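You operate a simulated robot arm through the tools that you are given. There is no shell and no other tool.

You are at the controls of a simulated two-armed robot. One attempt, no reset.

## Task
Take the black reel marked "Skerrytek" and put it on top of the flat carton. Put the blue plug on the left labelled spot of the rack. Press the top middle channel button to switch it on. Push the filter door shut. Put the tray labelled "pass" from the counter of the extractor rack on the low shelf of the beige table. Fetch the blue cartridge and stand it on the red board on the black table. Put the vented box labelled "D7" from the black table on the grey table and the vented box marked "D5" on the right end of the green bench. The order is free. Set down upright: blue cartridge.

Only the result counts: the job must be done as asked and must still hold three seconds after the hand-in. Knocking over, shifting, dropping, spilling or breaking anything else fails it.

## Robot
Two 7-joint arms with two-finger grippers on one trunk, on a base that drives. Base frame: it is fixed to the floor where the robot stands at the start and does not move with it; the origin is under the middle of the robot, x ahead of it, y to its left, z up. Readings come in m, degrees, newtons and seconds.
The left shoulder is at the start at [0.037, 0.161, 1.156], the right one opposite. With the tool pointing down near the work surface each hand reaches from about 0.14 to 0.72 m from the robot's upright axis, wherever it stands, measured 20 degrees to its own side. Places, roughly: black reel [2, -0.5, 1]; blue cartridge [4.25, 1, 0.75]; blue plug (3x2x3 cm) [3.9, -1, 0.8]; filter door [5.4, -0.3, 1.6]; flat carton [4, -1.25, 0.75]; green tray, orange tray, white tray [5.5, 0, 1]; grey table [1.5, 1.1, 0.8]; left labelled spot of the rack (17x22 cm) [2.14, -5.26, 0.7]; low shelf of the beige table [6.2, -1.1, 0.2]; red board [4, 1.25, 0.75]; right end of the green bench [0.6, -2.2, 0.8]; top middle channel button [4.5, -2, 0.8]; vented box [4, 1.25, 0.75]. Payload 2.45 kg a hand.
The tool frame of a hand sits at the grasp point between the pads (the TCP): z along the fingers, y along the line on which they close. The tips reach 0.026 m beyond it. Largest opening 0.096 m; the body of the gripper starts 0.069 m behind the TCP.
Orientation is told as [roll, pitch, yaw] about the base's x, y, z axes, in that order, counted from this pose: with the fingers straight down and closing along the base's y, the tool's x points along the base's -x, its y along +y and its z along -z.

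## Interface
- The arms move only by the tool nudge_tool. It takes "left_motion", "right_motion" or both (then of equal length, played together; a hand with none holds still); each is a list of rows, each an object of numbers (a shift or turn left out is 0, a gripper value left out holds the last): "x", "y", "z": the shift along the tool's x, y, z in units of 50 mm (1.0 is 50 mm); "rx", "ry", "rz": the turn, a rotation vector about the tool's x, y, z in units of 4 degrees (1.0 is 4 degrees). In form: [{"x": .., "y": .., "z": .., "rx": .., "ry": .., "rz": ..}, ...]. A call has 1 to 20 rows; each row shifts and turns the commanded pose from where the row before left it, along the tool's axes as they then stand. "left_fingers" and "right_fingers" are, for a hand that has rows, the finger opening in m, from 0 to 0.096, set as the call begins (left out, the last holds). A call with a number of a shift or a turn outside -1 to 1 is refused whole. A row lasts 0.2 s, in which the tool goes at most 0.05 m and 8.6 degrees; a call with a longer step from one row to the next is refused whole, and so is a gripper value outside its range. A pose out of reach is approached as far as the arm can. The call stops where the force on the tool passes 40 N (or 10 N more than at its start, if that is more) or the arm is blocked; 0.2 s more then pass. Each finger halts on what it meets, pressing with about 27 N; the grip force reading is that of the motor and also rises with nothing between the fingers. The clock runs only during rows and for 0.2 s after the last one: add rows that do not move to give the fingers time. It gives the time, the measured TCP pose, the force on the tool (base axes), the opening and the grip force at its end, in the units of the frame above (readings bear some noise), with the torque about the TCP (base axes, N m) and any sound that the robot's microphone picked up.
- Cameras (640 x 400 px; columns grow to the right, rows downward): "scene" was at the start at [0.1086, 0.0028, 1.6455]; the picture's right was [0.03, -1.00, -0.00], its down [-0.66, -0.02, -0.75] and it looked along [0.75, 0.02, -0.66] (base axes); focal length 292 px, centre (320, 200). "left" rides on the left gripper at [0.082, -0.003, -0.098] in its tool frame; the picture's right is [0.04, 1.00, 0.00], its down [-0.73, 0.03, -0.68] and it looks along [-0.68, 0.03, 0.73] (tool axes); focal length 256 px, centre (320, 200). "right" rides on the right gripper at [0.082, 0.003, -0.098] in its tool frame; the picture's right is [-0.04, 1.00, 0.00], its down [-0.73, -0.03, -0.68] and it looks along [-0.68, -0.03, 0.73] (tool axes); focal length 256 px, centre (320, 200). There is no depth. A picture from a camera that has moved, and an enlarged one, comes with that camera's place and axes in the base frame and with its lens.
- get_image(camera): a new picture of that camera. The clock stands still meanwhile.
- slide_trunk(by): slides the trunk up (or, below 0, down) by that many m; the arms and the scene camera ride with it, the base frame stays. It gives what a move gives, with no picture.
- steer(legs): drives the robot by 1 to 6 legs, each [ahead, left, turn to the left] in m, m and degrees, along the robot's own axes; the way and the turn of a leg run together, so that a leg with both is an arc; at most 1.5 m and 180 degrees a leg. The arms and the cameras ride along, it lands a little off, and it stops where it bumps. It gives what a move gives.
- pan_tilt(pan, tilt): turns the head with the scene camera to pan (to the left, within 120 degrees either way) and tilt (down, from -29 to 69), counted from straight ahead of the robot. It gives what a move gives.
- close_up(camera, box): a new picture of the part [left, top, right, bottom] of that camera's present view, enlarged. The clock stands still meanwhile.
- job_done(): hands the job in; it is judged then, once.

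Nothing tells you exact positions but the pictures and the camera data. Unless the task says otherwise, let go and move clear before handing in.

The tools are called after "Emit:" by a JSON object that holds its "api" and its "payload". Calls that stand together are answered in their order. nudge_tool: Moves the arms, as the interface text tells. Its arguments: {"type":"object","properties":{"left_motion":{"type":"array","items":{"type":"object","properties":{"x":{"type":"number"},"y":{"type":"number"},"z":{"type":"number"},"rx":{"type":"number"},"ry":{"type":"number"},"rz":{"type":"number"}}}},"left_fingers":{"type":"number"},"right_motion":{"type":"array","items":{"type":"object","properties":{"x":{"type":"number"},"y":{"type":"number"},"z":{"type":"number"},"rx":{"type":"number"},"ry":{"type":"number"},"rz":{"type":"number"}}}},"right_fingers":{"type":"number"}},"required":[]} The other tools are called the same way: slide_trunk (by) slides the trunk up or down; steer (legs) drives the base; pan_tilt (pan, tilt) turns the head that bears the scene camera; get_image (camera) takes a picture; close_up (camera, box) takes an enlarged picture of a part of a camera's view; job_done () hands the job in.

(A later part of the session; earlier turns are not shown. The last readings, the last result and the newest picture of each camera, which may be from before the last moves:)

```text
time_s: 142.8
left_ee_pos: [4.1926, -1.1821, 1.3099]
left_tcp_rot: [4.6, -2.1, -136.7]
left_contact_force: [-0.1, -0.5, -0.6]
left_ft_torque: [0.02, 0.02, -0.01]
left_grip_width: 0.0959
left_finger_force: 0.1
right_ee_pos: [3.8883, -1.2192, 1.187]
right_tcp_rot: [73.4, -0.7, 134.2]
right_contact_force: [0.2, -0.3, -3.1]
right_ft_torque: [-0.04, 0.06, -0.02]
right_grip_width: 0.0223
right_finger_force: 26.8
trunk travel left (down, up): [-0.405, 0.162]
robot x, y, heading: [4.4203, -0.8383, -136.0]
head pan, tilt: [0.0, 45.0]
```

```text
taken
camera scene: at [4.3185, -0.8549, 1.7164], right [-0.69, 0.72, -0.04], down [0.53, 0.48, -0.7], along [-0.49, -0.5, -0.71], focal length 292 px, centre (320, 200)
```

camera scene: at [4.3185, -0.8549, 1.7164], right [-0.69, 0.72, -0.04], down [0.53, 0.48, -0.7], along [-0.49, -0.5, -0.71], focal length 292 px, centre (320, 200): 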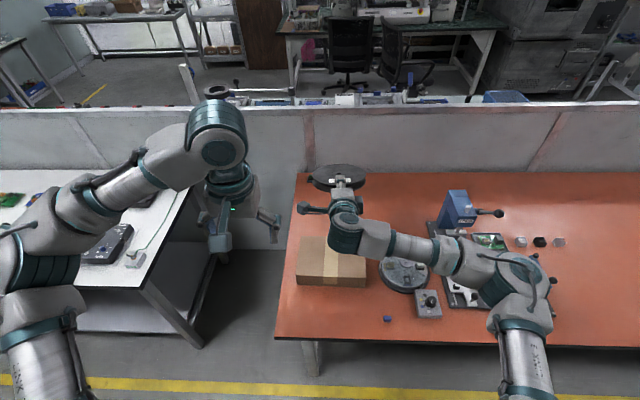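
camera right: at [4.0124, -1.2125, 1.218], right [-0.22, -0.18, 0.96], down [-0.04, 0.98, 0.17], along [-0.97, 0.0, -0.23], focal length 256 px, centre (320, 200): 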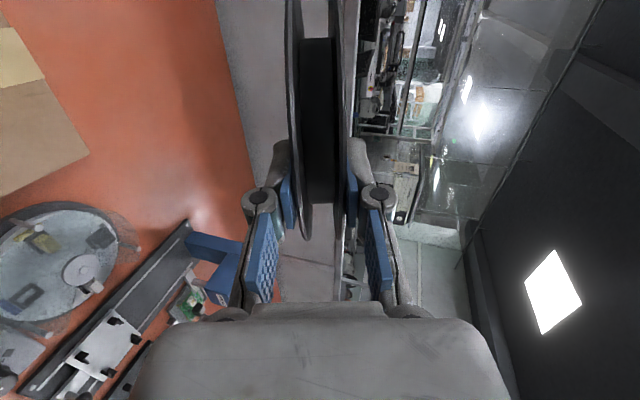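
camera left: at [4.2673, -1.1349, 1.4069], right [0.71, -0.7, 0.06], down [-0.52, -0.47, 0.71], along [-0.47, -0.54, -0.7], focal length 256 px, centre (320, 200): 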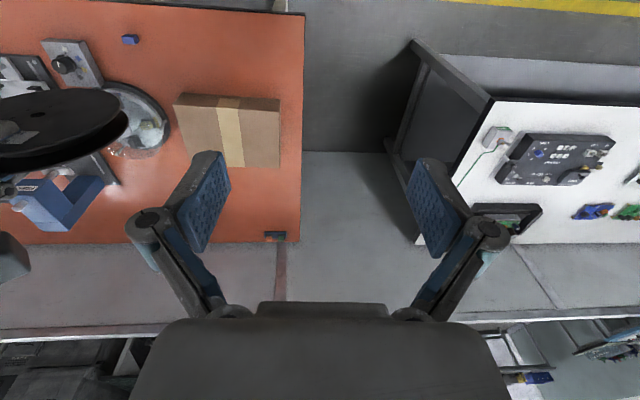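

Emit:
{"api": "nudge_tool", "payload": {"right_motion": [{"x": 0.09, "y": -0.76, "z": 0.213}, {"x": 0.09, "y": -0.76, "z": 0.213}, {"x": 0.09, "y": -0.76, "z": 0.213}, {"x": 0.09, "y": -0.76, "z": 0.213}, {"x": 0.09, "y": -0.76, "z": 0.213}, {"x": 0.09, "y": -0.76, "z": 0.213}, {}]}}

Emit:
{"api": "get_image", "payload": {"camera": "right"}}

Emit:
{"api": "close_up", "payload": {"camera": "scene", "box": [270, 160, 550, 335]}}

Emit:
{"api": "get_image", "payload": {"camera": "left"}}

```text
time_s: 144.6
left_ee_pos: [4.1609, -1.1404, 1.3172]
left_tcp_rot: [6.5, -2.6, -137.1]
left_contact_force: [-0.9, 1.5, 0.5]
left_ft_torque: [-0.18, -0.06, -0.03]
left_grip_width: 0.0959
left_finger_force: 0.1
right_ee_pos: [3.8902, -1.2103, 0.9627]
right_tcp_rot: [73.7, 1.0, 133.5]
right_contact_force: [-3.2, 1.7, -2.4]
right_ft_torque: [-0.01, -0.08, 0.2]
right_grip_width: 0.0225
right_finger_force: 26.8
right hand out of reach, approached as far as the arm can: row 6
trunk travel left (down, up): [-0.405, 0.162]
robot x, y, heading: [4.4133, -0.8363, -136.2]
head pan, tilt: [0.0, 45.0]
stopped in row 7 (right hand): the arm was blocked; the commanded pose is now the measured one
```

```text
taken
camera right: at [4.0137, -1.2035, 0.9938], right [-0.24, -0.15, 0.96], down [-0.03, 0.99, 0.15], along [-0.97, 0.01, -0.24], focal length 256 px, centre (320, 200)
```

right: 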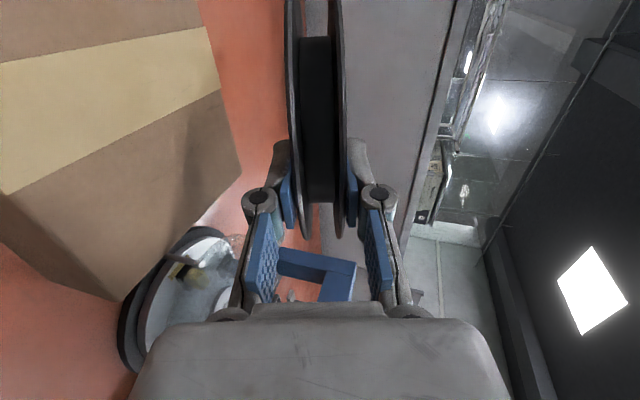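

```text
2.29 times, centred on (410, 248) of scene
camera zoom: at [4.3135, -0.8439, 1.7182], right [-0.69, 0.72, -0.04], down [0.53, 0.47, -0.7], along [-0.49, -0.5, -0.71], focal length 669 px, centre (114, 91)
```

zoom: 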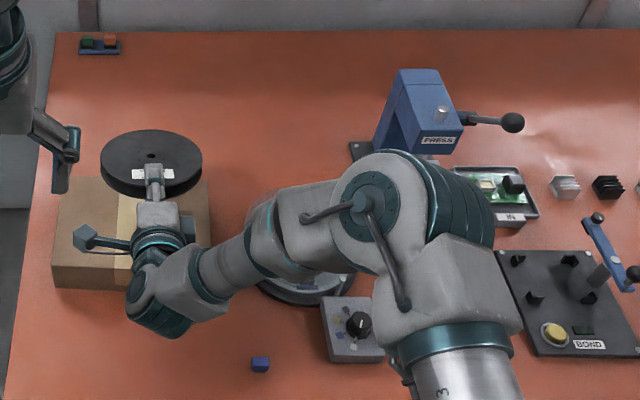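

```text
taken
camera left: at [4.2136, -1.0717, 1.4126], right [0.71, -0.7, 0.11], down [-0.55, -0.44, 0.71], along [-0.45, -0.56, -0.7], focal length 256 px, centre (320, 200)
```

left: 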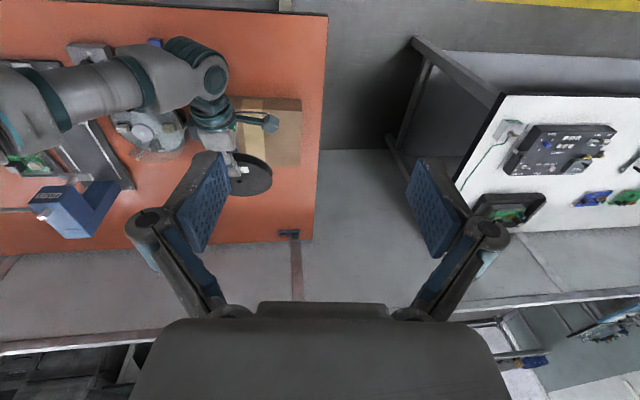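

The arm is near its low limit in this pose; I'll lower the trunk instead, in steps.

Emit:
{"api": "slide_trunk", "payload": {"by": -0.06}}

Emit:
{"api": "nudge_tool", "payload": {"right_motion": [{"x": 0.2}, {"x": 0.2}, {"x": 0.2}]}}

Emit:
{"api": "get_image", "payload": {"camera": "right"}}

Emit:
{"api": "close_up", "payload": {"camera": "scene", "box": [270, 160, 550, 335]}}

Emit:
{"api": "close_up", "payload": {"camera": "left", "box": [50, 30, 370, 230]}}

```text
time_s: 145.6
left_ee_pos: [4.1755, -1.1557, 1.258]
left_tcp_rot: [5.6, -2.7, -137.0]
left_contact_force: [-0.5, 0.4, -0.5]
left_ft_torque: [-0.1, -0.02, 0.0]
left_grip_width: 0.0958
left_finger_force: 0.1
right_ee_pos: [3.9039, -1.2208, 0.8869]
right_tcp_rot: [72.4, 0.3, 133.8]
right_contact_force: [-2.6, 0.1, -1.2]
right_ft_torque: [0.03, -0.04, 0.03]
right_grip_width: 0.0224
right_finger_force: 26.9
trunk travel left (down, up): [-0.345, 0.222]
robot x, y, heading: [4.4116, -0.8339, -136.3]
head pan, tilt: [0.0, 45.0]
```

```text
time_s: 146.6
left_ee_pos: [4.2013, -1.177, 1.2572]
left_tcp_rot: [3.9, -2.9, -136.8]
left_contact_force: [0.5, -0.9, 0.6]
left_ft_torque: [0.05, 0.08, 0.02]
left_grip_width: 0.096
left_finger_force: 0.0
right_ee_pos: [3.9403, -1.2544, 0.8917]
right_tcp_rot: [72.4, -1.4, 133.5]
right_contact_force: [0.0, 0.0, -0.7]
right_ft_torque: [0.05, -0.05, -0.05]
right_grip_width: 0.0223
right_finger_force: 26.8
trunk travel left (down, up): [-0.345, 0.222]
robot x, y, heading: [4.4115, -0.831, -136.5]
head pan, tilt: [0.0, 45.0]
stopped in row 3 (right hand): the arm was blocked; the commanded pose is now the measured one
```

```text
taken
camera right: at [4.0649, -1.2505, 0.9213], right [-0.23, -0.19, 0.95], down [-0.03, 0.98, 0.19], along [-0.97, 0.02, -0.23], focal length 256 px, centre (320, 200)
```

right: 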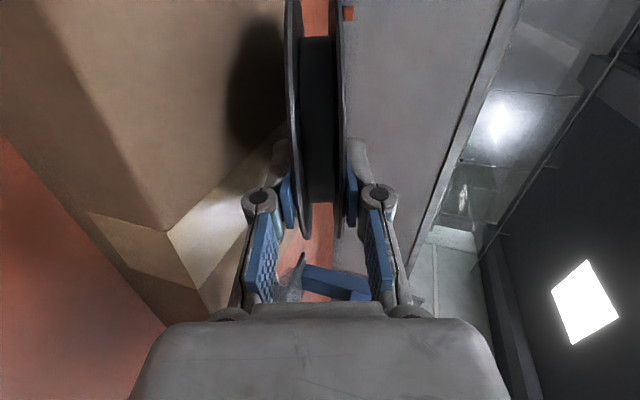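

```text
2.29 times, centred on (410, 248) of scene
camera zoom: at [4.3368, -0.8932, 1.6594], right [-0.69, 0.72, -0.01], down [0.52, 0.49, -0.7], along [-0.51, -0.49, -0.71], focal length 669 px, centre (114, 91)
```

zoom: 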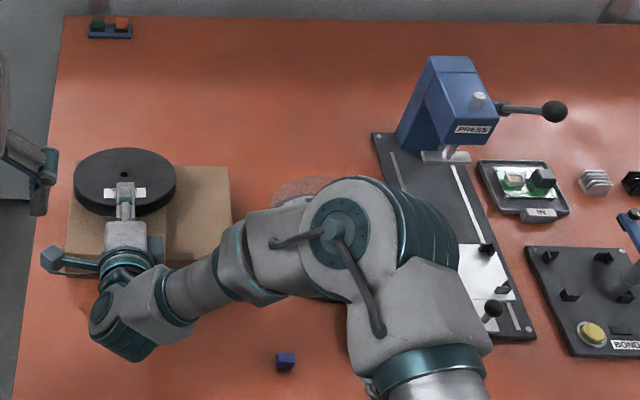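

```text
2.00 times, centred on (210, 130) of left
camera zoom: at [4.2568, -1.1104, 1.3514], right [0.71, -0.7, 0.07], down [-0.52, -0.47, 0.72], along [-0.47, -0.55, -0.7], focal length 512 px, centre (540, 340)
```

zoom: 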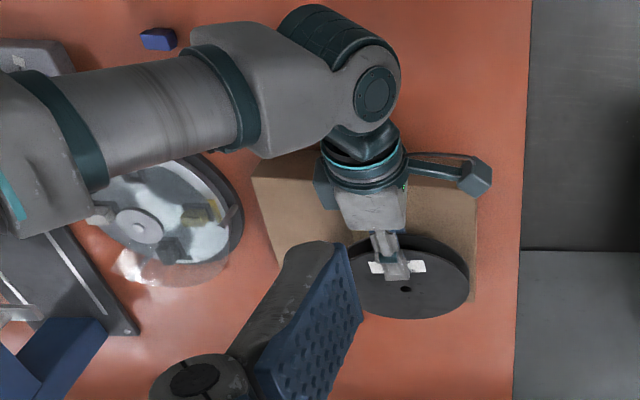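

Emit:
{"api": "nudge_tool", "payload": {"right_motion": [{"x": -0.2, "z": 0.1, "y": 0.03}, {"x": -0.2, "z": 0.1, "y": 0.03}, {"x": -0.1}, {}, {}, {}, {}, {}]}}

Emit:
{"api": "close_up", "payload": {"camera": "left", "box": [50, 30, 370, 230]}}

```text
time_s: 148.4
left_ee_pos: [4.204, -1.1801, 1.2564]
left_tcp_rot: [3.8, -2.8, -136.8]
left_contact_force: [0.3, 0.4, 0.4]
left_ft_torque: [0.06, -0.01, 0.01]
left_grip_width: 0.0961
left_finger_force: 0.0
right_ee_pos: [3.9204, -1.2499, 0.893]
right_tcp_rot: [72.2, -1.6, 133.2]
right_contact_force: [-0.2, -0.3, -1.1]
right_ft_torque: [0.07, -0.05, -0.04]
right_grip_width: 0.0223
right_finger_force: 26.3
trunk travel left (down, up): [-0.345, 0.222]
robot x, y, heading: [4.4108, -0.8363, -136.1]
head pan, tilt: [0.0, 45.0]
```

```text
2.00 times, centred on (210, 130) of left
camera zoom: at [4.2594, -1.1138, 1.3509], right [0.71, -0.7, 0.06], down [-0.52, -0.47, 0.71], along [-0.47, -0.54, -0.7], focal length 512 px, centre (540, 340)
```

zoom: 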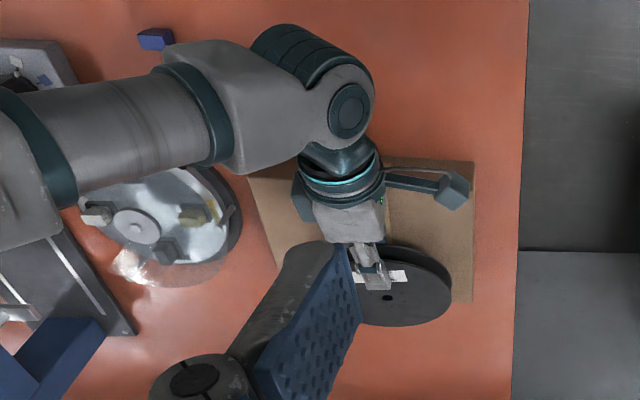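

Emit:
{"api": "nudge_tool", "payload": {"right_motion": [{"x": -0.18, "z": -0.05, "rx": -0.5}, {"x": -0.18, "rx": -0.5}, {"rx": -0.5}, {}, {}, {}]}}

Emit:
{"api": "slide_trunk", "payload": {"by": -0.02}}

Emit:
{"api": "nudge_tool", "payload": {"right_motion": [{}, {}, {}, {}]}}

Emit:
{"api": "close_up", "payload": {"camera": "left", "box": [50, 30, 370, 230]}}

Emit:
{"api": "get_image", "payload": {"camera": "right"}}

```text
time_s: 149.8
left_ee_pos: [4.1732, -1.1468, 1.2587]
left_tcp_rot: [5.5, -3.0, -137.2]
left_contact_force: [-0.9, 1.3, 0.1]
left_ft_torque: [-0.09, 0.01, -0.01]
left_grip_width: 0.096
left_finger_force: 0.1
right_ee_pos: [3.9119, -1.2382, 0.9191]
right_tcp_rot: [78.1, 0.0, 132.7]
right_contact_force: [-0.9, 0.5, -0.2]
right_ft_torque: [0.06, -0.05, 0.07]
right_grip_width: 0.0223
right_finger_force: 26.9
right hand out of reach, approached as far as the arm can: row 1, 2, 3
trunk travel left (down, up): [-0.345, 0.222]
robot x, y, heading: [4.4089, -0.834, -136.4]
head pan, tilt: [0.0, 45.0]
```

```text
time_s: 150.5
left_ee_pos: [4.2123, -1.1877, 1.2361]
left_tcp_rot: [3.3, -2.8, -136.7]
left_contact_force: [0.5, -0.3, 0.6]
left_ft_torque: [0.04, 0.0, -0.01]
left_grip_width: 0.0962
left_finger_force: 0.1
right_ee_pos: [3.9441, -1.2719, 0.9014]
right_tcp_rot: [78.2, -2.0, 133.2]
right_contact_force: [1.6, 0.3, -0.2]
right_ft_torque: [0.07, -0.03, 0.0]
right_grip_width: 0.0223
right_finger_force: 27.3
trunk travel left (down, up): [-0.325, 0.242]
robot x, y, heading: [4.4126, -0.8368, -136.6]
head pan, tilt: [0.0, 45.0]
```

```text
time_s: 151.5
left_ee_pos: [4.1914, -1.1673, 1.2359]
left_tcp_rot: [4.4, -2.8, -136.9]
left_contact_force: [-0.3, 0.7, -0.1]
left_ft_torque: [-0.03, -0.01, 0.01]
left_grip_width: 0.096
left_finger_force: 0.0
right_ee_pos: [3.927, -1.2549, 0.8996]
right_tcp_rot: [78.1, -0.9, 133.2]
right_contact_force: [0.8, 0.8, -1.1]
right_ft_torque: [0.08, -0.06, 0.01]
right_grip_width: 0.0222
right_finger_force: 26.7
trunk travel left (down, up): [-0.325, 0.242]
robot x, y, heading: [4.406, -0.8338, -136.2]
head pan, tilt: [0.0, 45.0]
```

```text
2.00 times, centred on (210, 130) of left
camera zoom: at [4.2459, -1.1005, 1.3312], right [0.71, -0.7, 0.07], down [-0.53, -0.46, 0.71], along [-0.46, -0.55, -0.7], focal length 512 px, centre (540, 340)
```

zoom: 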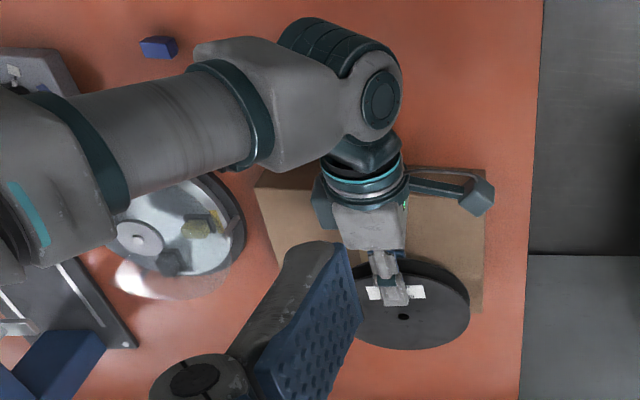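

```text
taken
camera right: at [4.0535, -1.2484, 0.922], right [-0.17, -0.12, 0.98], down [-0.01, 0.99, 0.12], along [-0.99, 0.01, -0.17], focal length 256 px, centre (320, 200)
```

right: 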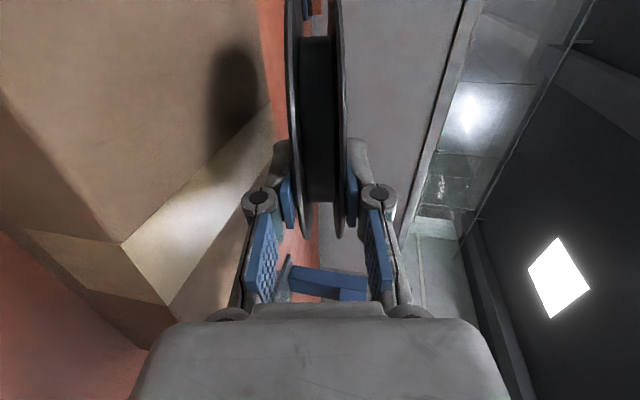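

Emit:
{"api": "nudge_tool", "payload": {"right_motion": [{}, {}, {}, {}, {}, {}, {}, {}, {}, {}, {}, {}, {}, {}, {}]}}

Emit:
{"api": "nudge_tool", "payload": {"right_motion": [{}, {}, {}, {}, {}, {}, {}]}}

```text
time_s: 154.7
left_ee_pos: [4.21, -1.1868, 1.2364]
left_tcp_rot: [3.4, -2.8, -136.8]
left_contact_force: [0.5, -0.7, 0.5]
left_ft_torque: [0.08, 0.02, 0.05]
left_grip_width: 0.0961
left_finger_force: 0.0
right_ee_pos: [3.9448, -1.2698, 0.9006]
right_tcp_rot: [78.2, -1.8, 133.2]
right_contact_force: [1.3, 0.1, -0.7]
right_ft_torque: [0.09, -0.03, -0.07]
right_grip_width: 0.0224
right_finger_force: 27.1
trunk travel left (down, up): [-0.325, 0.242]
robot x, y, heading: [4.4132, -0.8336, -136.2]
head pan, tilt: [0.0, 45.0]
```

```text
time_s: 156.3
left_ee_pos: [4.1792, -1.1544, 1.2383]
left_tcp_rot: [5.1, -2.9, -137.1]
left_contact_force: [0.6, 0.5, 0.1]
left_ft_torque: [-0.05, 0.04, -0.02]
left_grip_width: 0.0958
left_finger_force: 0.0
right_ee_pos: [3.9181, -1.2443, 0.9003]
right_tcp_rot: [78.1, -0.3, 132.9]
right_contact_force: [-0.7, 0.3, -1.5]
right_ft_torque: [0.05, -0.06, 0.01]
right_grip_width: 0.0226
right_finger_force: 26.5
trunk travel left (down, up): [-0.325, 0.242]
robot x, y, heading: [4.4109, -0.8296, -136.3]
head pan, tilt: [0.0, 45.0]
```

Emit:
{"api": "nudge_tool", "payload": {"right_motion": [{}, {}, {}, {}, {}, {}, {}, {}, {}, {}, {}, {}, {}, {}, {}, {}, {}, {}, {}, {}]}}

Emit:
{"api": "nudge_tool", "payload": {"right_motion": [{}]}}

Emit:
{"api": "nudge_tool", "payload": {"right_motion": [{}]}}

Emit:
{"api": "nudge_tool", "payload": {"right_motion": [{}]}}

Emit:
{"api": "nudge_tool", "payload": {"right_motion": [{}]}}

```text
time_s: 160.5
left_ee_pos: [4.174, -1.1494, 1.2386]
left_tcp_rot: [5.4, -2.8, -137.2]
left_contact_force: [0.6, 0.6, 0.2]
left_ft_torque: [-0.05, 0.02, -0.02]
left_grip_width: 0.0961
left_finger_force: 0.1
right_ee_pos: [3.9131, -1.2413, 0.9008]
right_tcp_rot: [78.1, -0.2, 132.9]
right_contact_force: [-1.2, 0.8, -2.4]
right_ft_torque: [0.06, -0.04, 0.04]
right_grip_width: 0.022
right_finger_force: 26.5
trunk travel left (down, up): [-0.325, 0.242]
robot x, y, heading: [4.4066, -0.8307, -136.4]
head pan, tilt: [0.0, 45.0]
```

```text
time_s: 160.9
left_ee_pos: [4.2053, -1.181, 1.2351]
left_tcp_rot: [3.7, -2.9, -136.7]
left_contact_force: [0.7, -1.3, 0.2]
left_ft_torque: [0.05, -0.02, 0.01]
left_grip_width: 0.0963
left_finger_force: 0.1
right_ee_pos: [3.9397, -1.2667, 0.9003]
right_tcp_rot: [78.2, -1.6, 133.2]
right_contact_force: [1.2, 0.1, -1.2]
right_ft_torque: [0.04, -0.08, -0.06]
right_grip_width: 0.0223
right_finger_force: 27.1
trunk travel left (down, up): [-0.325, 0.242]
robot x, y, heading: [4.4145, -0.8347, -136.0]
head pan, tilt: [0.0, 45.0]
```

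```text
time_s: 161.3
left_ee_pos: [4.1862, -1.1625, 1.2372]
left_tcp_rot: [4.7, -2.8, -137.0]
left_contact_force: [0.2, -0.1, 0.1]
left_ft_torque: [-0.01, -0.04, 0.03]
left_grip_width: 0.0962
left_finger_force: 0.0
right_ee_pos: [3.9239, -1.2516, 0.9004]
right_tcp_rot: [78.1, -0.7, 133.1]
right_contact_force: [0.0, 0.3, -1.9]
right_ft_torque: [0.07, -0.1, 0.01]
right_grip_width: 0.0226
right_finger_force: 26.9
trunk travel left (down, up): [-0.325, 0.242]
robot x, y, heading: [4.4089, -0.8299, -136.3]
head pan, tilt: [0.0, 45.0]
```

```text
time_s: 161.7
left_ee_pos: [4.1905, -1.1681, 1.2382]
left_tcp_rot: [4.4, -2.9, -136.9]
left_contact_force: [0.4, -1.0, 0.4]
left_ft_torque: [0.02, -0.02, -0.04]
left_grip_width: 0.096
left_finger_force: 0.1
right_ee_pos: [3.9298, -1.2537, 0.901]
right_tcp_rot: [78.2, -0.9, 133.0]
right_contact_force: [0.4, 0.3, -2.3]
right_ft_torque: [0.04, -0.06, 0.01]
right_grip_width: 0.0223
right_finger_force: 27.1
trunk travel left (down, up): [-0.325, 0.242]
robot x, y, heading: [4.4082, -0.8321, -136.5]
head pan, tilt: [0.0, 45.0]
```

```text
time_s: 162.1
left_ee_pos: [4.2003, -1.1763, 1.2365]
left_tcp_rot: [3.9, -2.8, -136.9]
left_contact_force: [-0.6, -0.7, 0.0]
left_ft_torque: [0.06, -0.03, 0.02]
left_grip_width: 0.096
left_finger_force: 0.0
right_ee_pos: [3.9345, -1.2624, 0.9]
right_tcp_rot: [78.1, -1.5, 133.2]
right_contact_force: [-0.7, -0.7, -1.5]
right_ft_torque: [0.05, -0.04, 0.0]
right_grip_width: 0.0225
right_finger_force: 27.1
trunk travel left (down, up): [-0.325, 0.242]
robot x, y, heading: [4.4122, -0.8334, -136.2]
head pan, tilt: [0.0, 45.0]
```

The robot is swaying sideways about ±2 cm after the drive; it seems to decay slowly, so I'll wait for it to calm.

Emit:
{"api": "nudge_tool", "payload": {"right_motion": [{}, {}, {}, {}, {}, {}, {}, {}, {}, {}, {}, {}, {}, {}, {}, {}, {}, {}, {}, {}]}}

Emit:
{"api": "nudge_tool", "payload": {"right_motion": [{}, {}, {}, {}, {}, {}, {}, {}, {}, {}, {}, {}, {}, {}, {}, {}, {}, {}, {}, {}]}}

Emit:
{"api": "nudge_tool", "payload": {"right_motion": [{}, {}, {}, {}, {}, {}, {}, {}, {}, {}, {}, {}, {}, {}, {}, {}, {}, {}, {}, {}]}}

Emit:
{"api": "nudge_tool", "payload": {"right_motion": [{}]}}

Emit:
{"api": "nudge_tool", "payload": {"right_motion": [{}]}}

Emit:
{"api": "nudge_tool", "payload": {"right_motion": [{}]}}

Emit:
{"api": "nudge_tool", "payload": {"right_motion": [{}]}}

```text
time_s: 166.3
left_ee_pos: [4.2088, -1.186, 1.234]
left_tcp_rot: [3.5, -2.8, -136.7]
left_contact_force: [-0.3, 0.1, 0.7]
left_ft_torque: [0.06, -0.01, -0.01]
left_grip_width: 0.096
left_finger_force: 0.1
right_ee_pos: [3.9426, -1.2698, 0.9014]
right_tcp_rot: [78.3, -1.9, 133.2]
right_contact_force: [1.1, -0.7, -1.5]
right_ft_torque: [0.04, -0.06, -0.03]
right_grip_width: 0.0223
right_finger_force: 26.5
trunk travel left (down, up): [-0.325, 0.242]
robot x, y, heading: [4.4152, -0.8338, -136.1]
head pan, tilt: [0.0, 45.0]
```

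```text
time_s: 170.5
left_ee_pos: [4.1828, -1.1581, 1.2377]
left_tcp_rot: [5.0, -2.8, -137.0]
left_contact_force: [2.2, 0.3, -0.3]
left_ft_torque: [-0.05, 0.0, -0.04]
left_grip_width: 0.0959
left_finger_force: 0.1
right_ee_pos: [3.9215, -1.2479, 0.9002]
right_tcp_rot: [78.1, -0.4, 133.0]
right_contact_force: [-0.9, 0.4, -0.3]
right_ft_torque: [0.04, -0.1, 0.01]
right_grip_width: 0.0224
right_finger_force: 27.0
trunk travel left (down, up): [-0.325, 0.242]
robot x, y, heading: [4.407, -0.8319, -136.2]
head pan, tilt: [0.0, 45.0]
```

```text
time_s: 174.7
left_ee_pos: [4.1871, -1.1638, 1.237]
left_tcp_rot: [4.6, -2.8, -137.0]
left_contact_force: [0.6, -0.5, -0.5]
left_ft_torque: [-0.01, -0.04, 0.0]
left_grip_width: 0.0957
left_finger_force: 0.1
right_ee_pos: [3.9254, -1.2511, 0.9007]
right_tcp_rot: [78.1, -0.8, 133.0]
right_contact_force: [-0.5, 0.3, -1.4]
right_ft_torque: [0.05, -0.04, 0.0]
right_grip_width: 0.022
right_finger_force: 27.4
trunk travel left (down, up): [-0.325, 0.242]
robot x, y, heading: [4.411, -0.8302, -136.3]
head pan, tilt: [0.0, 45.0]
```

```text
time_s: 175.1
left_ee_pos: [4.1948, -1.1697, 1.2368]
left_tcp_rot: [4.2, -2.8, -136.9]
left_contact_force: [-0.1, 0.2, -0.3]
left_ft_torque: [-0.01, -0.01, 0.0]
left_grip_width: 0.0958
left_finger_force: 0.1
right_ee_pos: [3.9315, -1.2566, 0.9013]
right_tcp_rot: [78.2, -1.1, 133.1]
right_contact_force: [-0.1, 0.2, -1.6]
right_ft_torque: [0.04, -0.06, 0.01]
right_grip_width: 0.0222
right_finger_force: 27.5
trunk travel left (down, up): [-0.325, 0.242]
robot x, y, heading: [4.4145, -0.833, -136.2]
head pan, tilt: [0.0, 45.0]
```

```text
time_s: 175.5
left_ee_pos: [4.1953, -1.1698, 1.2361]
left_tcp_rot: [4.3, -2.8, -137.1]
left_contact_force: [-0.4, 0.0, -0.3]
left_ft_torque: [0.01, 0.02, -0.03]
left_grip_width: 0.096
left_finger_force: 0.0
right_ee_pos: [3.9293, -1.257, 0.9006]
right_tcp_rot: [78.1, -1.2, 133.1]
right_contact_force: [-0.8, -0.2, -0.5]
right_ft_torque: [0.05, -0.03, 0.01]
right_grip_width: 0.0224
right_finger_force: 27.0
trunk travel left (down, up): [-0.325, 0.242]
robot x, y, heading: [4.4127, -0.8348, -136.3]
head pan, tilt: [0.0, 45.0]
```

```text
time_s: 175.9
left_ee_pos: [4.1883, -1.1637, 1.237]
left_tcp_rot: [4.6, -2.8, -137.0]
left_contact_force: [0.3, 0.2, 0.6]
left_ft_torque: [0.0, 0.0, 0.0]
left_grip_width: 0.0961
left_finger_force: 0.0
right_ee_pos: [3.9263, -1.2518, 0.9008]
right_tcp_rot: [78.1, -0.9, 132.9]
right_contact_force: [0.6, 0.8, -0.8]
right_ft_torque: [0.03, -0.07, -0.01]
right_grip_width: 0.0224
right_finger_force: 27.5
trunk travel left (down, up): [-0.325, 0.242]
robot x, y, heading: [4.4131, -0.833, -136.5]
head pan, tilt: [0.0, 45.0]
```

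```text
time_s: 176.3
left_ee_pos: [4.1993, -1.1744, 1.2365]
left_tcp_rot: [4.0, -2.8, -136.9]
left_contact_force: [0.5, -0.5, 0.6]
left_ft_torque: [0.04, 0.01, -0.03]
left_grip_width: 0.096
left_finger_force: 0.1
right_ee_pos: [3.9336, -1.2597, 0.9015]
right_tcp_rot: [78.2, -1.4, 133.0]
right_contact_force: [0.4, -0.6, -1.7]
right_ft_torque: [0.04, -0.05, 0.0]
right_grip_width: 0.0224
right_finger_force: 27.0
trunk travel left (down, up): [-0.325, 0.242]
robot x, y, heading: [4.4095, -0.8342, -136.2]
head pan, tilt: [0.0, 45.0]
```

Emit:
{"api": "nudge_tool", "payload": {"right_motion": [{"x": -0.06}, {"x": -0.1}, {"x": -0.12}, {"x": -0.12}, {"x": -0.1}, {"x": -0.06}, {}, {}, {}, {}, {}, {}, {}]}}

Emit:
{"api": "slide_trunk", "payload": {"by": -0.03}}

Emit:
{"api": "nudge_tool", "payload": {"right_motion": [{}, {}, {}, {}, {}, {}, {}, {}, {}, {}, {}, {}, {}, {}, {}, {}, {}, {}, {}, {}]}}

Emit:
{"api": "close_up", "payload": {"camera": "left", "box": [50, 30, 370, 230]}}

Emit:
{"api": "get_image", "payload": {"camera": "right"}}

```text
time_s: 179.1
left_ee_pos: [4.1942, -1.1706, 1.2373]
left_tcp_rot: [4.3, -2.8, -136.9]
left_contact_force: [0.1, 0.2, 0.3]
left_ft_torque: [0.0, -0.01, -0.01]
left_grip_width: 0.0961
left_finger_force: 0.0
right_ee_pos: [3.9229, -1.2482, 0.9099]
right_tcp_rot: [77.9, -1.2, 132.7]
right_contact_force: [-0.2, -1.0, -0.4]
right_ft_torque: [0.04, -0.03, -0.02]
right_grip_width: 0.0222
right_finger_force: 26.4
right hand out of reach, approached as far as the arm can: row 3, 4, 5
trunk travel left (down, up): [-0.325, 0.242]
robot x, y, heading: [4.4135, -0.8307, -136.4]
head pan, tilt: [0.0, 45.0]
```

```text
time_s: 179.8
left_ee_pos: [4.1945, -1.1686, 1.209]
left_tcp_rot: [4.4, -2.9, -136.9]
left_contact_force: [0.4, 0.5, 0.8]
left_ft_torque: [-0.01, 0.02, -0.05]
left_grip_width: 0.0961
left_finger_force: 0.1
right_ee_pos: [3.9222, -1.2455, 0.882]
right_tcp_rot: [78.1, -1.2, 132.6]
right_contact_force: [-1.0, -1.0, -1.3]
right_ft_torque: [0.07, -0.09, 0.0]
right_grip_width: 0.0226
right_finger_force: 26.9
trunk travel left (down, up): [-0.295, 0.272]
robot x, y, heading: [4.4101, -0.8312, -136.2]
head pan, tilt: [0.0, 45.0]
```

```text
time_s: 184.1
left_ee_pos: [4.1924, -1.1698, 1.2085]
left_tcp_rot: [4.3, -2.8, -136.9]
left_contact_force: [0.7, 0.1, -1.3]
left_ft_torque: [-0.01, -0.04, -0.02]
left_grip_width: 0.096
left_finger_force: 0.0
right_ee_pos: [3.9204, -1.2454, 0.8801]
right_tcp_rot: [77.9, -1.2, 132.6]
right_contact_force: [-1.0, -0.1, -2.5]
right_ft_torque: [0.07, -0.04, 0.0]
right_grip_width: 0.0222
right_finger_force: 27.1
trunk travel left (down, up): [-0.295, 0.272]
robot x, y, heading: [4.4108, -0.8356, -136.1]
head pan, tilt: [0.0, 45.0]
```

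```text
2.00 times, centred on (210, 130) of left
camera zoom: at [4.2484, -1.1024, 1.3016], right [0.71, -0.7, 0.07], down [-0.53, -0.46, 0.71], along [-0.47, -0.55, -0.7], focal length 512 px, centre (540, 340)
```

zoom: 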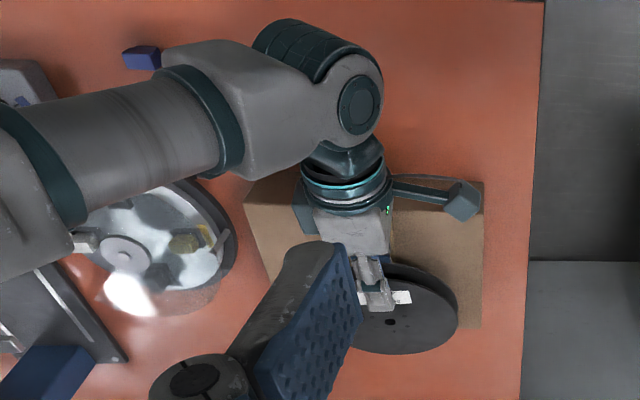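

```text
taken
camera right: at [4.0471, -1.2402, 0.9025], right [-0.17, -0.13, 0.98], down [0.0, 0.99, 0.13], along [-0.99, 0.02, -0.17], focal length 256 px, centre (320, 200)
```

right: 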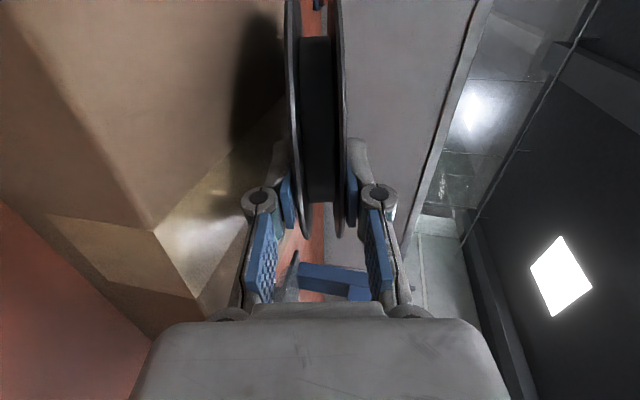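

Emit:
{"api": "slide_trunk", "payload": {"by": -0.025}}

Emit:
{"api": "nudge_tool", "payload": {"right_motion": [{}, {}, {}, {}, {}, {}, {}, {}, {}, {}]}}

Emit:
{"api": "get_image", "payload": {"camera": "right"}}

Emit:
{"api": "close_up", "payload": {"camera": "scene", "box": [270, 190, 430, 290]}}

```text
time_s: 184.8
left_ee_pos: [4.1941, -1.168, 1.1827]
left_tcp_rot: [4.3, -2.8, -137.0]
left_contact_force: [0.8, -0.7, 0.0]
left_ft_torque: [0.02, -0.01, 0.01]
left_grip_width: 0.096
left_finger_force: 0.0
right_ee_pos: [3.9204, -1.2448, 0.858]
right_tcp_rot: [78.2, -1.0, 132.6]
right_contact_force: [-2.7, -4.6, 12.9]
right_ft_torque: [-1.32, 0.68, -0.06]
right_grip_width: 0.0247
right_finger_force: 27.1
trunk travel left (down, up): [-0.27, 0.297]
robot x, y, heading: [4.4115, -0.8328, -136.4]
head pan, tilt: [0.0, 45.0]
```

```text
time_s: 187.0
left_ee_pos: [4.1945, -1.1685, 1.1824]
left_tcp_rot: [4.2, -3.0, -136.9]
left_contact_force: [-0.7, 0.9, 0.1]
left_ft_torque: [0.02, 0.03, 0.03]
left_grip_width: 0.0962
left_finger_force: 0.1
right_ee_pos: [3.9199, -1.2449, 0.8556]
right_tcp_rot: [78.1, -1.2, 132.6]
right_contact_force: [-5.0, -6.2, 19.7]
right_ft_torque: [-1.42, 0.74, -0.05]
right_grip_width: 0.0257
right_finger_force: 27.1
trunk travel left (down, up): [-0.27, 0.297]
robot x, y, heading: [4.4101, -0.8312, -136.4]
head pan, tilt: [0.0, 45.0]
```

```text
taken
camera right: at [4.0477, -1.2399, 0.8789], right [-0.17, -0.13, 0.98], down [0.0, 0.99, 0.13], along [-0.99, 0.02, -0.16], focal length 256 px, centre (320, 200)
```

right: 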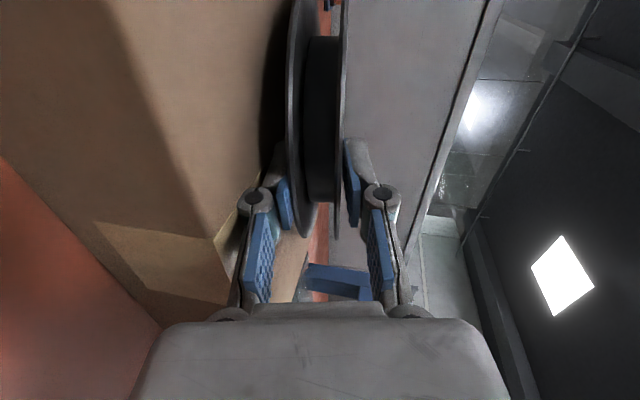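

```text
4.00 times, centred on (350, 240) of scene
camera zoom: at [4.3187, -0.9243, 1.5841], right [-0.69, 0.72, 0.0], down [0.51, 0.49, -0.71], along [-0.51, -0.49, -0.71], focal length 1170 px, centre (200, 40)
```

zoom: 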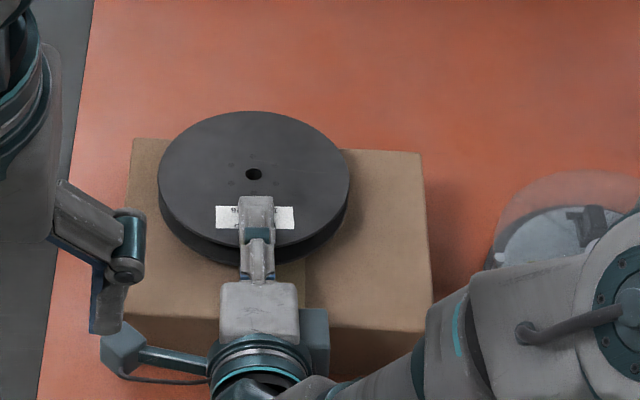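

Contact with the carton at the far rim. I'll ease up slightly, shift back about 1.2 cm, then release.

Emit:
{"api": "slide_trunk", "payload": {"by": 0.012}}

Emit:
{"api": "nudge_tool", "payload": {"right_motion": [{"z": -0.06, "y": -0.01}, {"z": -0.08, "y": -0.015}, {"z": -0.08, "y": -0.015}, {"z": -0.03, "y": -0.01}, {}, {}, {}, {}, {}, {}, {}, {}]}}

Emit:
{"api": "close_up", "payload": {"camera": "scene", "box": [270, 190, 430, 290]}}

Emit:
{"api": "close_up", "payload": {"camera": "left", "box": [50, 30, 370, 230]}}

```text
time_s: 187.6
left_ee_pos: [4.1934, -1.1689, 1.194]
left_tcp_rot: [4.3, -2.8, -137.0]
left_contact_force: [-0.1, 0.5, 0.1]
left_ft_torque: [-0.02, 0.01, -0.02]
left_grip_width: 0.096
left_finger_force: 0.0
right_ee_pos: [3.9216, -1.2447, 0.8661]
right_tcp_rot: [77.8, -1.1, 132.7]
right_contact_force: [2.4, 1.8, 4.6]
right_ft_torque: [-0.58, 0.29, 0.03]
right_grip_width: 0.0225
right_finger_force: 27.0
trunk travel left (down, up): [-0.282, 0.285]
robot x, y, heading: [4.4099, -0.8327, -136.2]
head pan, tilt: [0.0, 45.0]
```

```text
time_s: 190.2
left_ee_pos: [4.1936, -1.1703, 1.1929]
left_tcp_rot: [4.2, -2.7, -137.0]
left_contact_force: [0.4, -0.5, -0.8]
left_ft_torque: [0.01, -0.03, 0.01]
left_grip_width: 0.0961
left_finger_force: 0.0
right_ee_pos: [3.9297, -1.2366, 0.8678]
right_tcp_rot: [77.9, -1.3, 132.6]
right_contact_force: [0.0, -0.1, -1.1]
right_ft_torque: [-0.04, 0.02, 0.03]
right_grip_width: 0.0225
right_finger_force: 26.9
trunk travel left (down, up): [-0.282, 0.285]
robot x, y, heading: [4.4098, -0.8312, -136.3]
head pan, tilt: [0.0, 45.0]
```

```text
4.00 times, centred on (350, 240) of scene
camera zoom: at [4.3215, -0.9212, 1.596], right [-0.69, 0.72, 0.0], down [0.51, 0.49, -0.7], along [-0.51, -0.49, -0.71], focal length 1170 px, centre (200, 40)
```

zoom: 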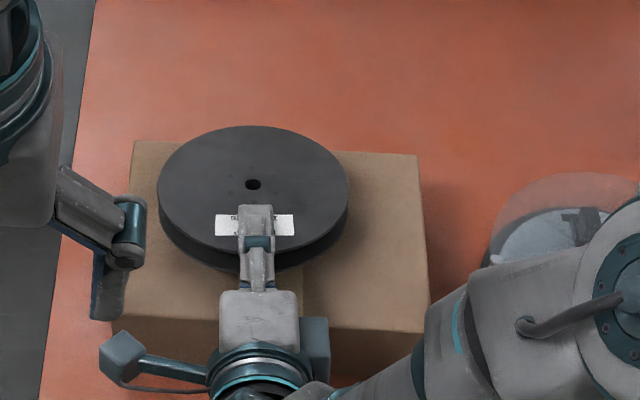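

```text
2.00 times, centred on (210, 130) of left
camera zoom: at [4.2485, -1.1024, 1.2886], right [0.71, -0.7, 0.07], down [-0.53, -0.46, 0.71], along [-0.47, -0.55, -0.7], focal length 512 px, centre (540, 340)
```

zoom: 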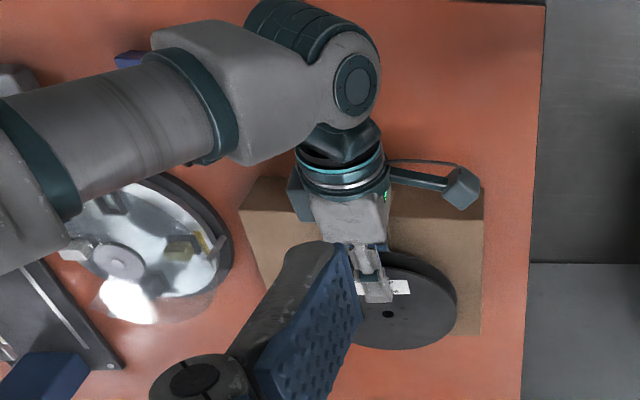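

Emit:
{"api": "slide_trunk", "payload": {"by": -0.004}}

Emit:
{"api": "nudge_tool", "payload": {"right_motion": [{}, {}, {}, {}, {}], "right_fingers": 0.05}}

Emit:
{"api": "close_up", "payload": {"camera": "scene", "box": [270, 190, 430, 290]}}

Emit:
{"api": "get_image", "payload": {"camera": "right"}}

```text
time_s: 190.7
left_ee_pos: [4.1946, -1.1682, 1.1904]
left_tcp_rot: [4.3, -2.9, -137.0]
left_contact_force: [-0.7, -1.1, 0.3]
left_ft_torque: [0.0, 0.02, 0.0]
left_grip_width: 0.0958
left_finger_force: 0.1
right_ee_pos: [3.9311, -1.2353, 0.8666]
right_tcp_rot: [78.1, -1.1, 132.6]
right_contact_force: [1.6, 1.9, 8.6]
right_ft_torque: [-0.87, 0.8, 0.01]
right_grip_width: 0.0228
right_finger_force: 26.9
trunk travel left (down, up): [-0.278, 0.289]
robot x, y, heading: [4.4099, -0.8326, -136.6]
head pan, tilt: [0.0, 45.0]
```

```text
time_s: 191.9
left_ee_pos: [4.193, -1.1684, 1.1909]
left_tcp_rot: [4.3, -2.8, -136.9]
left_contact_force: [-0.5, 0.3, 0.1]
left_ft_torque: [0.0, 0.01, 0.03]
left_grip_width: 0.0961
left_finger_force: 0.1
right_ee_pos: [3.9302, -1.2366, 0.8643]
right_tcp_rot: [78.0, -1.2, 132.7]
right_contact_force: [-2.8, -1.4, 13.0]
right_ft_torque: [0.09, -0.03, -0.01]
right_grip_width: 0.0415
right_finger_force: 0.0
trunk travel left (down, up): [-0.278, 0.289]
robot x, y, heading: [4.41, -0.8315, -136.1]
head pan, tilt: [0.0, 45.0]
```

```text
4.00 times, centred on (350, 240) of scene
camera zoom: at [4.321, -0.9214, 1.5922], right [-0.69, 0.72, 0.0], down [0.51, 0.49, -0.7], along [-0.51, -0.49, -0.71], focal length 1170 px, centre (200, 40)
```

zoom: 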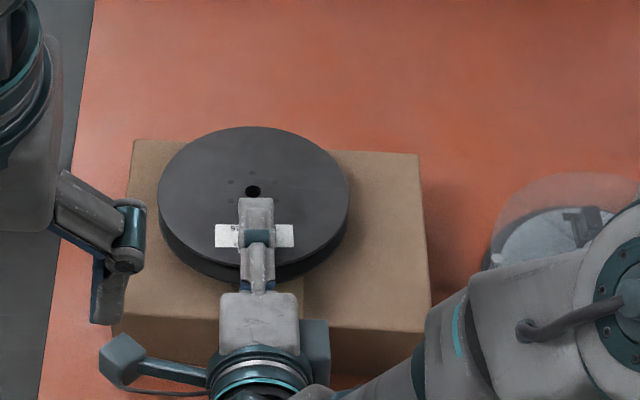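

```text
taken
camera right: at [4.0566, -1.2312, 0.8864], right [-0.17, -0.13, 0.98], down [0.0, 0.99, 0.13], along [-0.99, 0.02, -0.17], focal length 256 px, centre (320, 200)
```

right: 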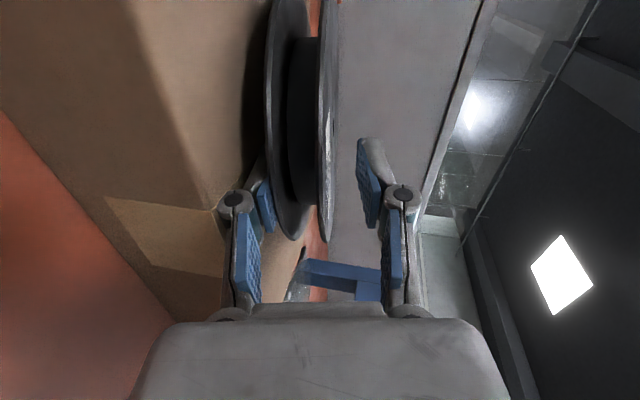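

Emit:
{"api": "nudge_tool", "payload": {"right_motion": [{}, {}, {"z": -0.15, "y": -0.028}, {"z": -0.15, "y": -0.028}, {"z": -0.15, "y": -0.028}, {"z": -0.15, "y": -0.028}], "right_fingers": 0.038}}

Emit:
{"api": "close_up", "payload": {"camera": "scene", "box": [270, 190, 430, 290]}}

```text
time_s: 193.3
left_ee_pos: [4.1939, -1.1688, 1.1905]
left_tcp_rot: [4.4, -3.0, -136.8]
left_contact_force: [0.7, -0.7, 0.0]
left_ft_torque: [0.02, 0.01, -0.03]
left_grip_width: 0.0959
left_finger_force: 0.1
right_ee_pos: [3.9532, -1.2161, 0.8642]
right_tcp_rot: [77.8, -1.2, 132.6]
right_contact_force: [-0.5, -1.0, 0.9]
right_ft_torque: [-0.09, 0.04, 0.01]
right_grip_width: 0.0378
right_finger_force: 0.0
trunk travel left (down, up): [-0.278, 0.289]
robot x, y, heading: [4.4096, -0.8303, -136.6]
head pan, tilt: [0.0, 45.0]
```

```text
4.00 times, centred on (350, 240) of scene
camera zoom: at [4.3199, -0.9227, 1.5919], right [-0.69, 0.72, 0.0], down [0.51, 0.49, -0.7], along [-0.51, -0.49, -0.71], focal length 1170 px, centre (200, 40)
```

zoom: 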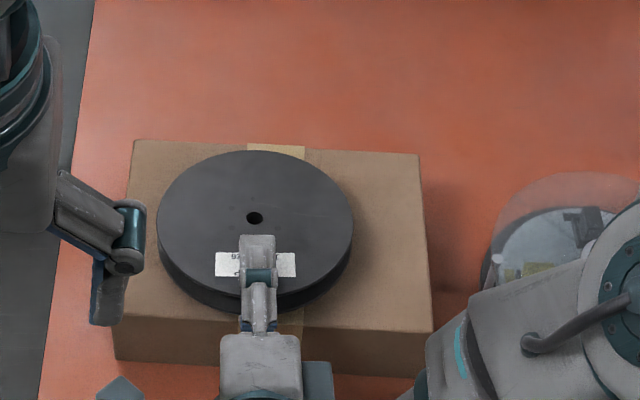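

The reel drags along with the lower finger. I'll push it ~3.5 cm forward again so that after the drag of withdrawal it ends up centred.

Emit:
{"api": "nudge_tool", "payload": {"right_motion": [{"z": 0.15, "y": 0.028}, {"z": 0.15, "y": 0.028}, {"z": 0.15, "y": 0.028}, {"z": 0.15, "y": 0.028}, {"z": 0.12, "y": 0.023}, {}]}}

Emit:
{"api": "close_up", "payload": {"camera": "scene", "box": [270, 190, 430, 290]}}

```text
time_s: 194.7
left_ee_pos: [4.1933, -1.1689, 1.1901]
left_tcp_rot: [4.2, -2.8, -136.9]
left_contact_force: [0.4, -0.2, 1.0]
left_ft_torque: [0.02, -0.01, 0.0]
left_grip_width: 0.0961
left_finger_force: 0.0
right_ee_pos: [3.9253, -1.2404, 0.8628]
right_tcp_rot: [77.9, -1.2, 132.6]
right_contact_force: [1.2, 0.4, 2.6]
right_ft_torque: [0.02, -0.03, 0.0]
right_grip_width: 0.0378
right_finger_force: 0.1
trunk travel left (down, up): [-0.278, 0.289]
robot x, y, heading: [4.4141, -0.834, -136.3]
head pan, tilt: [0.0, 45.0]
```

```text
4.00 times, centred on (350, 240) of scene
camera zoom: at [4.3203, -0.9223, 1.592], right [-0.69, 0.72, 0.0], down [0.51, 0.49, -0.7], along [-0.51, -0.49, -0.71], focal length 1170 px, centre (200, 40)
```

zoom: 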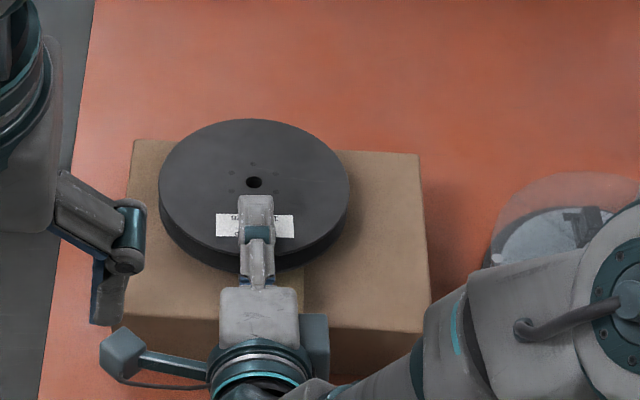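

Emit:
{"api": "nudge_tool", "payload": {"right_motion": [{"z": 0.15, "y": 0.028}, {"z": 0.15, "y": 0.028}, {}, {"z": -0.5, "y": -0.095}, {"z": -0.9, "y": -0.17}, {"z": -0.2, "y": -0.03}, {}]}}

Emit:
{"api": "close_up", "payload": {"camera": "scene", "box": [270, 190, 430, 290]}}

Emit:
{"api": "get_image", "payload": {"camera": "right"}}

```text
time_s: 196.3
left_ee_pos: [4.1937, -1.1688, 1.1889]
left_tcp_rot: [4.4, -2.8, -136.9]
left_contact_force: [-0.5, 0.6, -0.5]
left_ft_torque: [0.0, -0.01, -0.04]
left_grip_width: 0.096
left_finger_force: 0.0
right_ee_pos: [3.9743, -1.1958, 0.8642]
right_tcp_rot: [77.8, -1.1, 132.6]
right_contact_force: [0.4, -0.7, -0.1]
right_ft_torque: [-0.02, -0.01, -0.01]
right_grip_width: 0.038
right_finger_force: 0.3
trunk travel left (down, up): [-0.278, 0.289]
robot x, y, heading: [4.4116, -0.8293, -136.1]
head pan, tilt: [0.0, 45.0]
```

```text
4.00 times, centred on (350, 240) of scene
camera zoom: at [4.3198, -0.9227, 1.5919], right [-0.69, 0.72, 0.0], down [0.51, 0.49, -0.7], along [-0.51, -0.49, -0.71], focal length 1170 px, centre (200, 40)
```

zoom: 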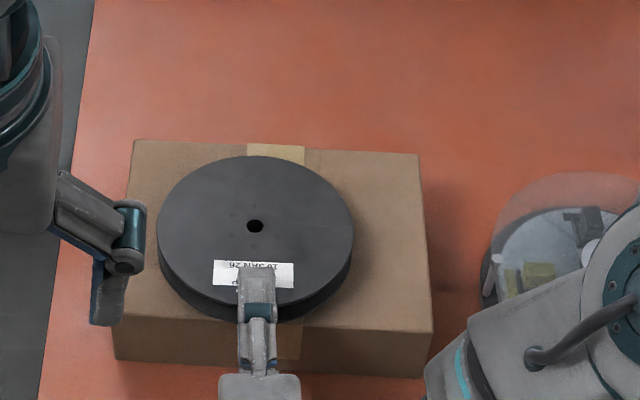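

```text
taken
camera right: at [4.1007, -1.1915, 0.887], right [-0.17, -0.13, 0.98], down [0.0, 0.99, 0.13], along [-0.99, 0.02, -0.17], focal length 256 px, centre (320, 200)
```

right: 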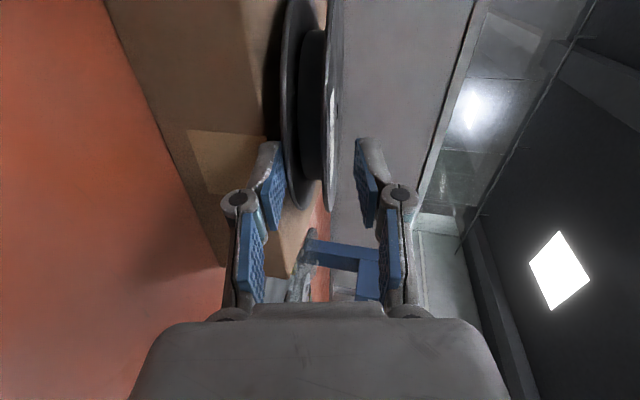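

Emit:
{"api": "nudge_tool", "payload": {"right_motion": [{"z": 0.15, "y": 0.028}, {"z": 0.15, "y": 0.028}, {"z": 0.15, "y": 0.028}, {}, {}, {"z": -0.98, "y": -0.185}, {"z": -0.5, "y": -0.1}, {}]}}

Emit:
{"api": "close_up", "payload": {"camera": "scene", "box": [270, 190, 430, 290]}}

Emit:
{"api": "get_image", "payload": {"camera": "right"}}

```text
time_s: 198.1
left_ee_pos: [4.1939, -1.1695, 1.1898]
left_tcp_rot: [4.3, -2.9, -136.9]
left_contact_force: [0.4, 0.1, -0.4]
left_ft_torque: [0.01, -0.01, -0.02]
left_grip_width: 0.096
left_finger_force: 0.1
right_ee_pos: [4.0141, -1.1613, 0.8656]
right_tcp_rot: [78.0, -1.1, 132.6]
right_contact_force: [-0.3, 0.5, 0.0]
right_ft_torque: [0.04, 0.0, -0.05]
right_grip_width: 0.0378
right_finger_force: 0.1
trunk travel left (down, up): [-0.278, 0.289]
robot x, y, heading: [4.4101, -0.8323, -136.2]
head pan, tilt: [0.0, 45.0]
```

```text
4.00 times, centred on (350, 240) of scene
camera zoom: at [4.3197, -0.9228, 1.5918], right [-0.69, 0.72, 0.0], down [0.51, 0.49, -0.7], along [-0.51, -0.49, -0.71], focal length 1170 px, centre (200, 40)
```

zoom: 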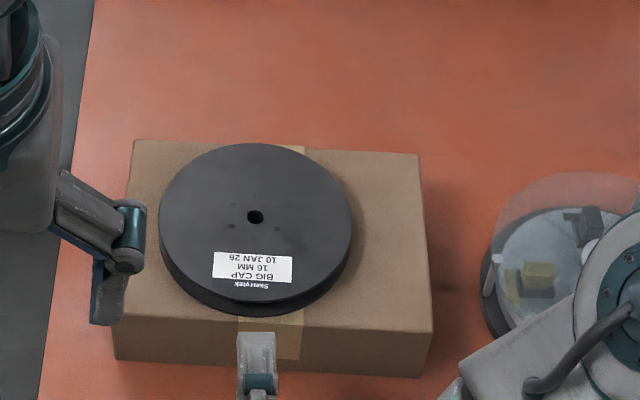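

```text
taken
camera right: at [4.1399, -1.1567, 0.8881], right [-0.17, -0.13, 0.98], down [0.0, 0.99, 0.13], along [-0.99, 0.02, -0.17], focal length 256 px, centre (320, 200)
```

right: 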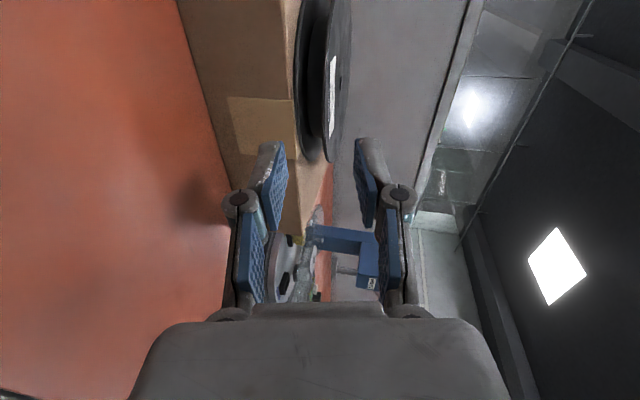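

The reel now lies flat on the carton and the carton hasn't moved. I'll raise and retract the right hand, restoring it to point down, and head for the channel-button device to the left.

Emit:
{"api": "nudge_tool", "payload": {"right_motion": [{"y": 0.3, "z": -0.2}, {"y": 0.5, "z": -0.2}, {"y": 0.5, "z": -0.2}, {"y": 0.5, "z": -0.2}, {"y": 0.5, "rx": 1}, {"rx": 1}, {"rx": 1}, {"rx": 1}, {"rx": 1}, {"rx": 1}, {"rx": 1}, {"rx": 1}, {"rx": 1}, {"rx": 1}, {"rx": 1}, {"rx": 1}, {"rx": 1}, {"rx": 1}, {"rx": 1}, {"rx": 1}]}}

Emit:
{"api": "nudge_tool", "payload": {"right_motion": [{"rx": 1}, {"rx": 1}, {"rx": 1}, {"rx": 0.5}]}}

Emit:
{"api": "get_image", "payload": {"camera": "scene"}}

```text
time_s: 202.3
left_ee_pos: [4.1942, -1.169, 1.1899]
left_tcp_rot: [4.3, -2.8, -136.9]
left_contact_force: [-0.2, 0.0, 0.0]
left_ft_torque: [0.0, -0.02, 0.0]
left_grip_width: 0.096
left_finger_force: 0.1
right_ee_pos: [4.0248, -1.1524, 0.9869]
right_tcp_rot: [13.8, -1.2, 132.6]
right_contact_force: [-0.5, 0.0, 0.2]
right_ft_torque: [-0.01, 0.0, -0.01]
right_grip_width: 0.0381
right_finger_force: 0.1
trunk travel left (down, up): [-0.278, 0.289]
robot x, y, heading: [4.4134, -0.8347, -136.4]
head pan, tilt: [0.0, 45.0]
```

```text
time_s: 203.3
left_ee_pos: [4.1933, -1.169, 1.1901]
left_tcp_rot: [4.3, -2.8, -136.9]
left_contact_force: [0.1, 0.8, -0.3]
left_ft_torque: [-0.02, 0.0, -0.03]
left_grip_width: 0.096
left_finger_force: 0.0
right_ee_pos: [4.0256, -1.1509, 0.9881]
right_tcp_rot: [-0.2, -1.1, 132.7]
right_contact_force: [-0.7, 1.0, -0.1]
right_ft_torque: [0.0, 0.01, 0.01]
right_grip_width: 0.0379
right_finger_force: 0.1
trunk travel left (down, up): [-0.278, 0.289]
robot x, y, heading: [4.4107, -0.8352, -136.4]
head pan, tilt: [0.0, 45.0]
```

```text
taken
camera scene: at [4.319, -0.9226, 1.5918], right [-0.69, 0.72, 0.0], down [0.51, 0.49, -0.7], along [-0.51, -0.49, -0.71], focal length 292 px, centre (320, 200)
```

scene: 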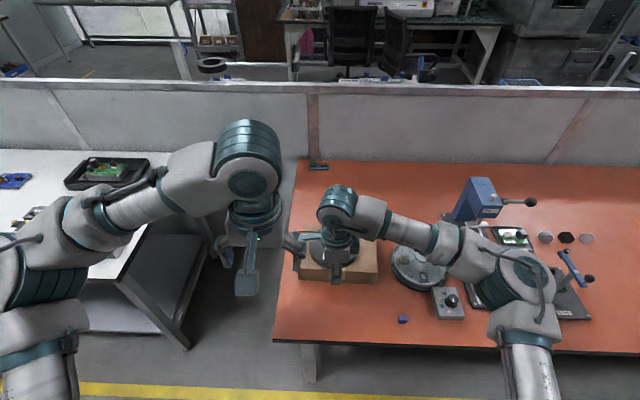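

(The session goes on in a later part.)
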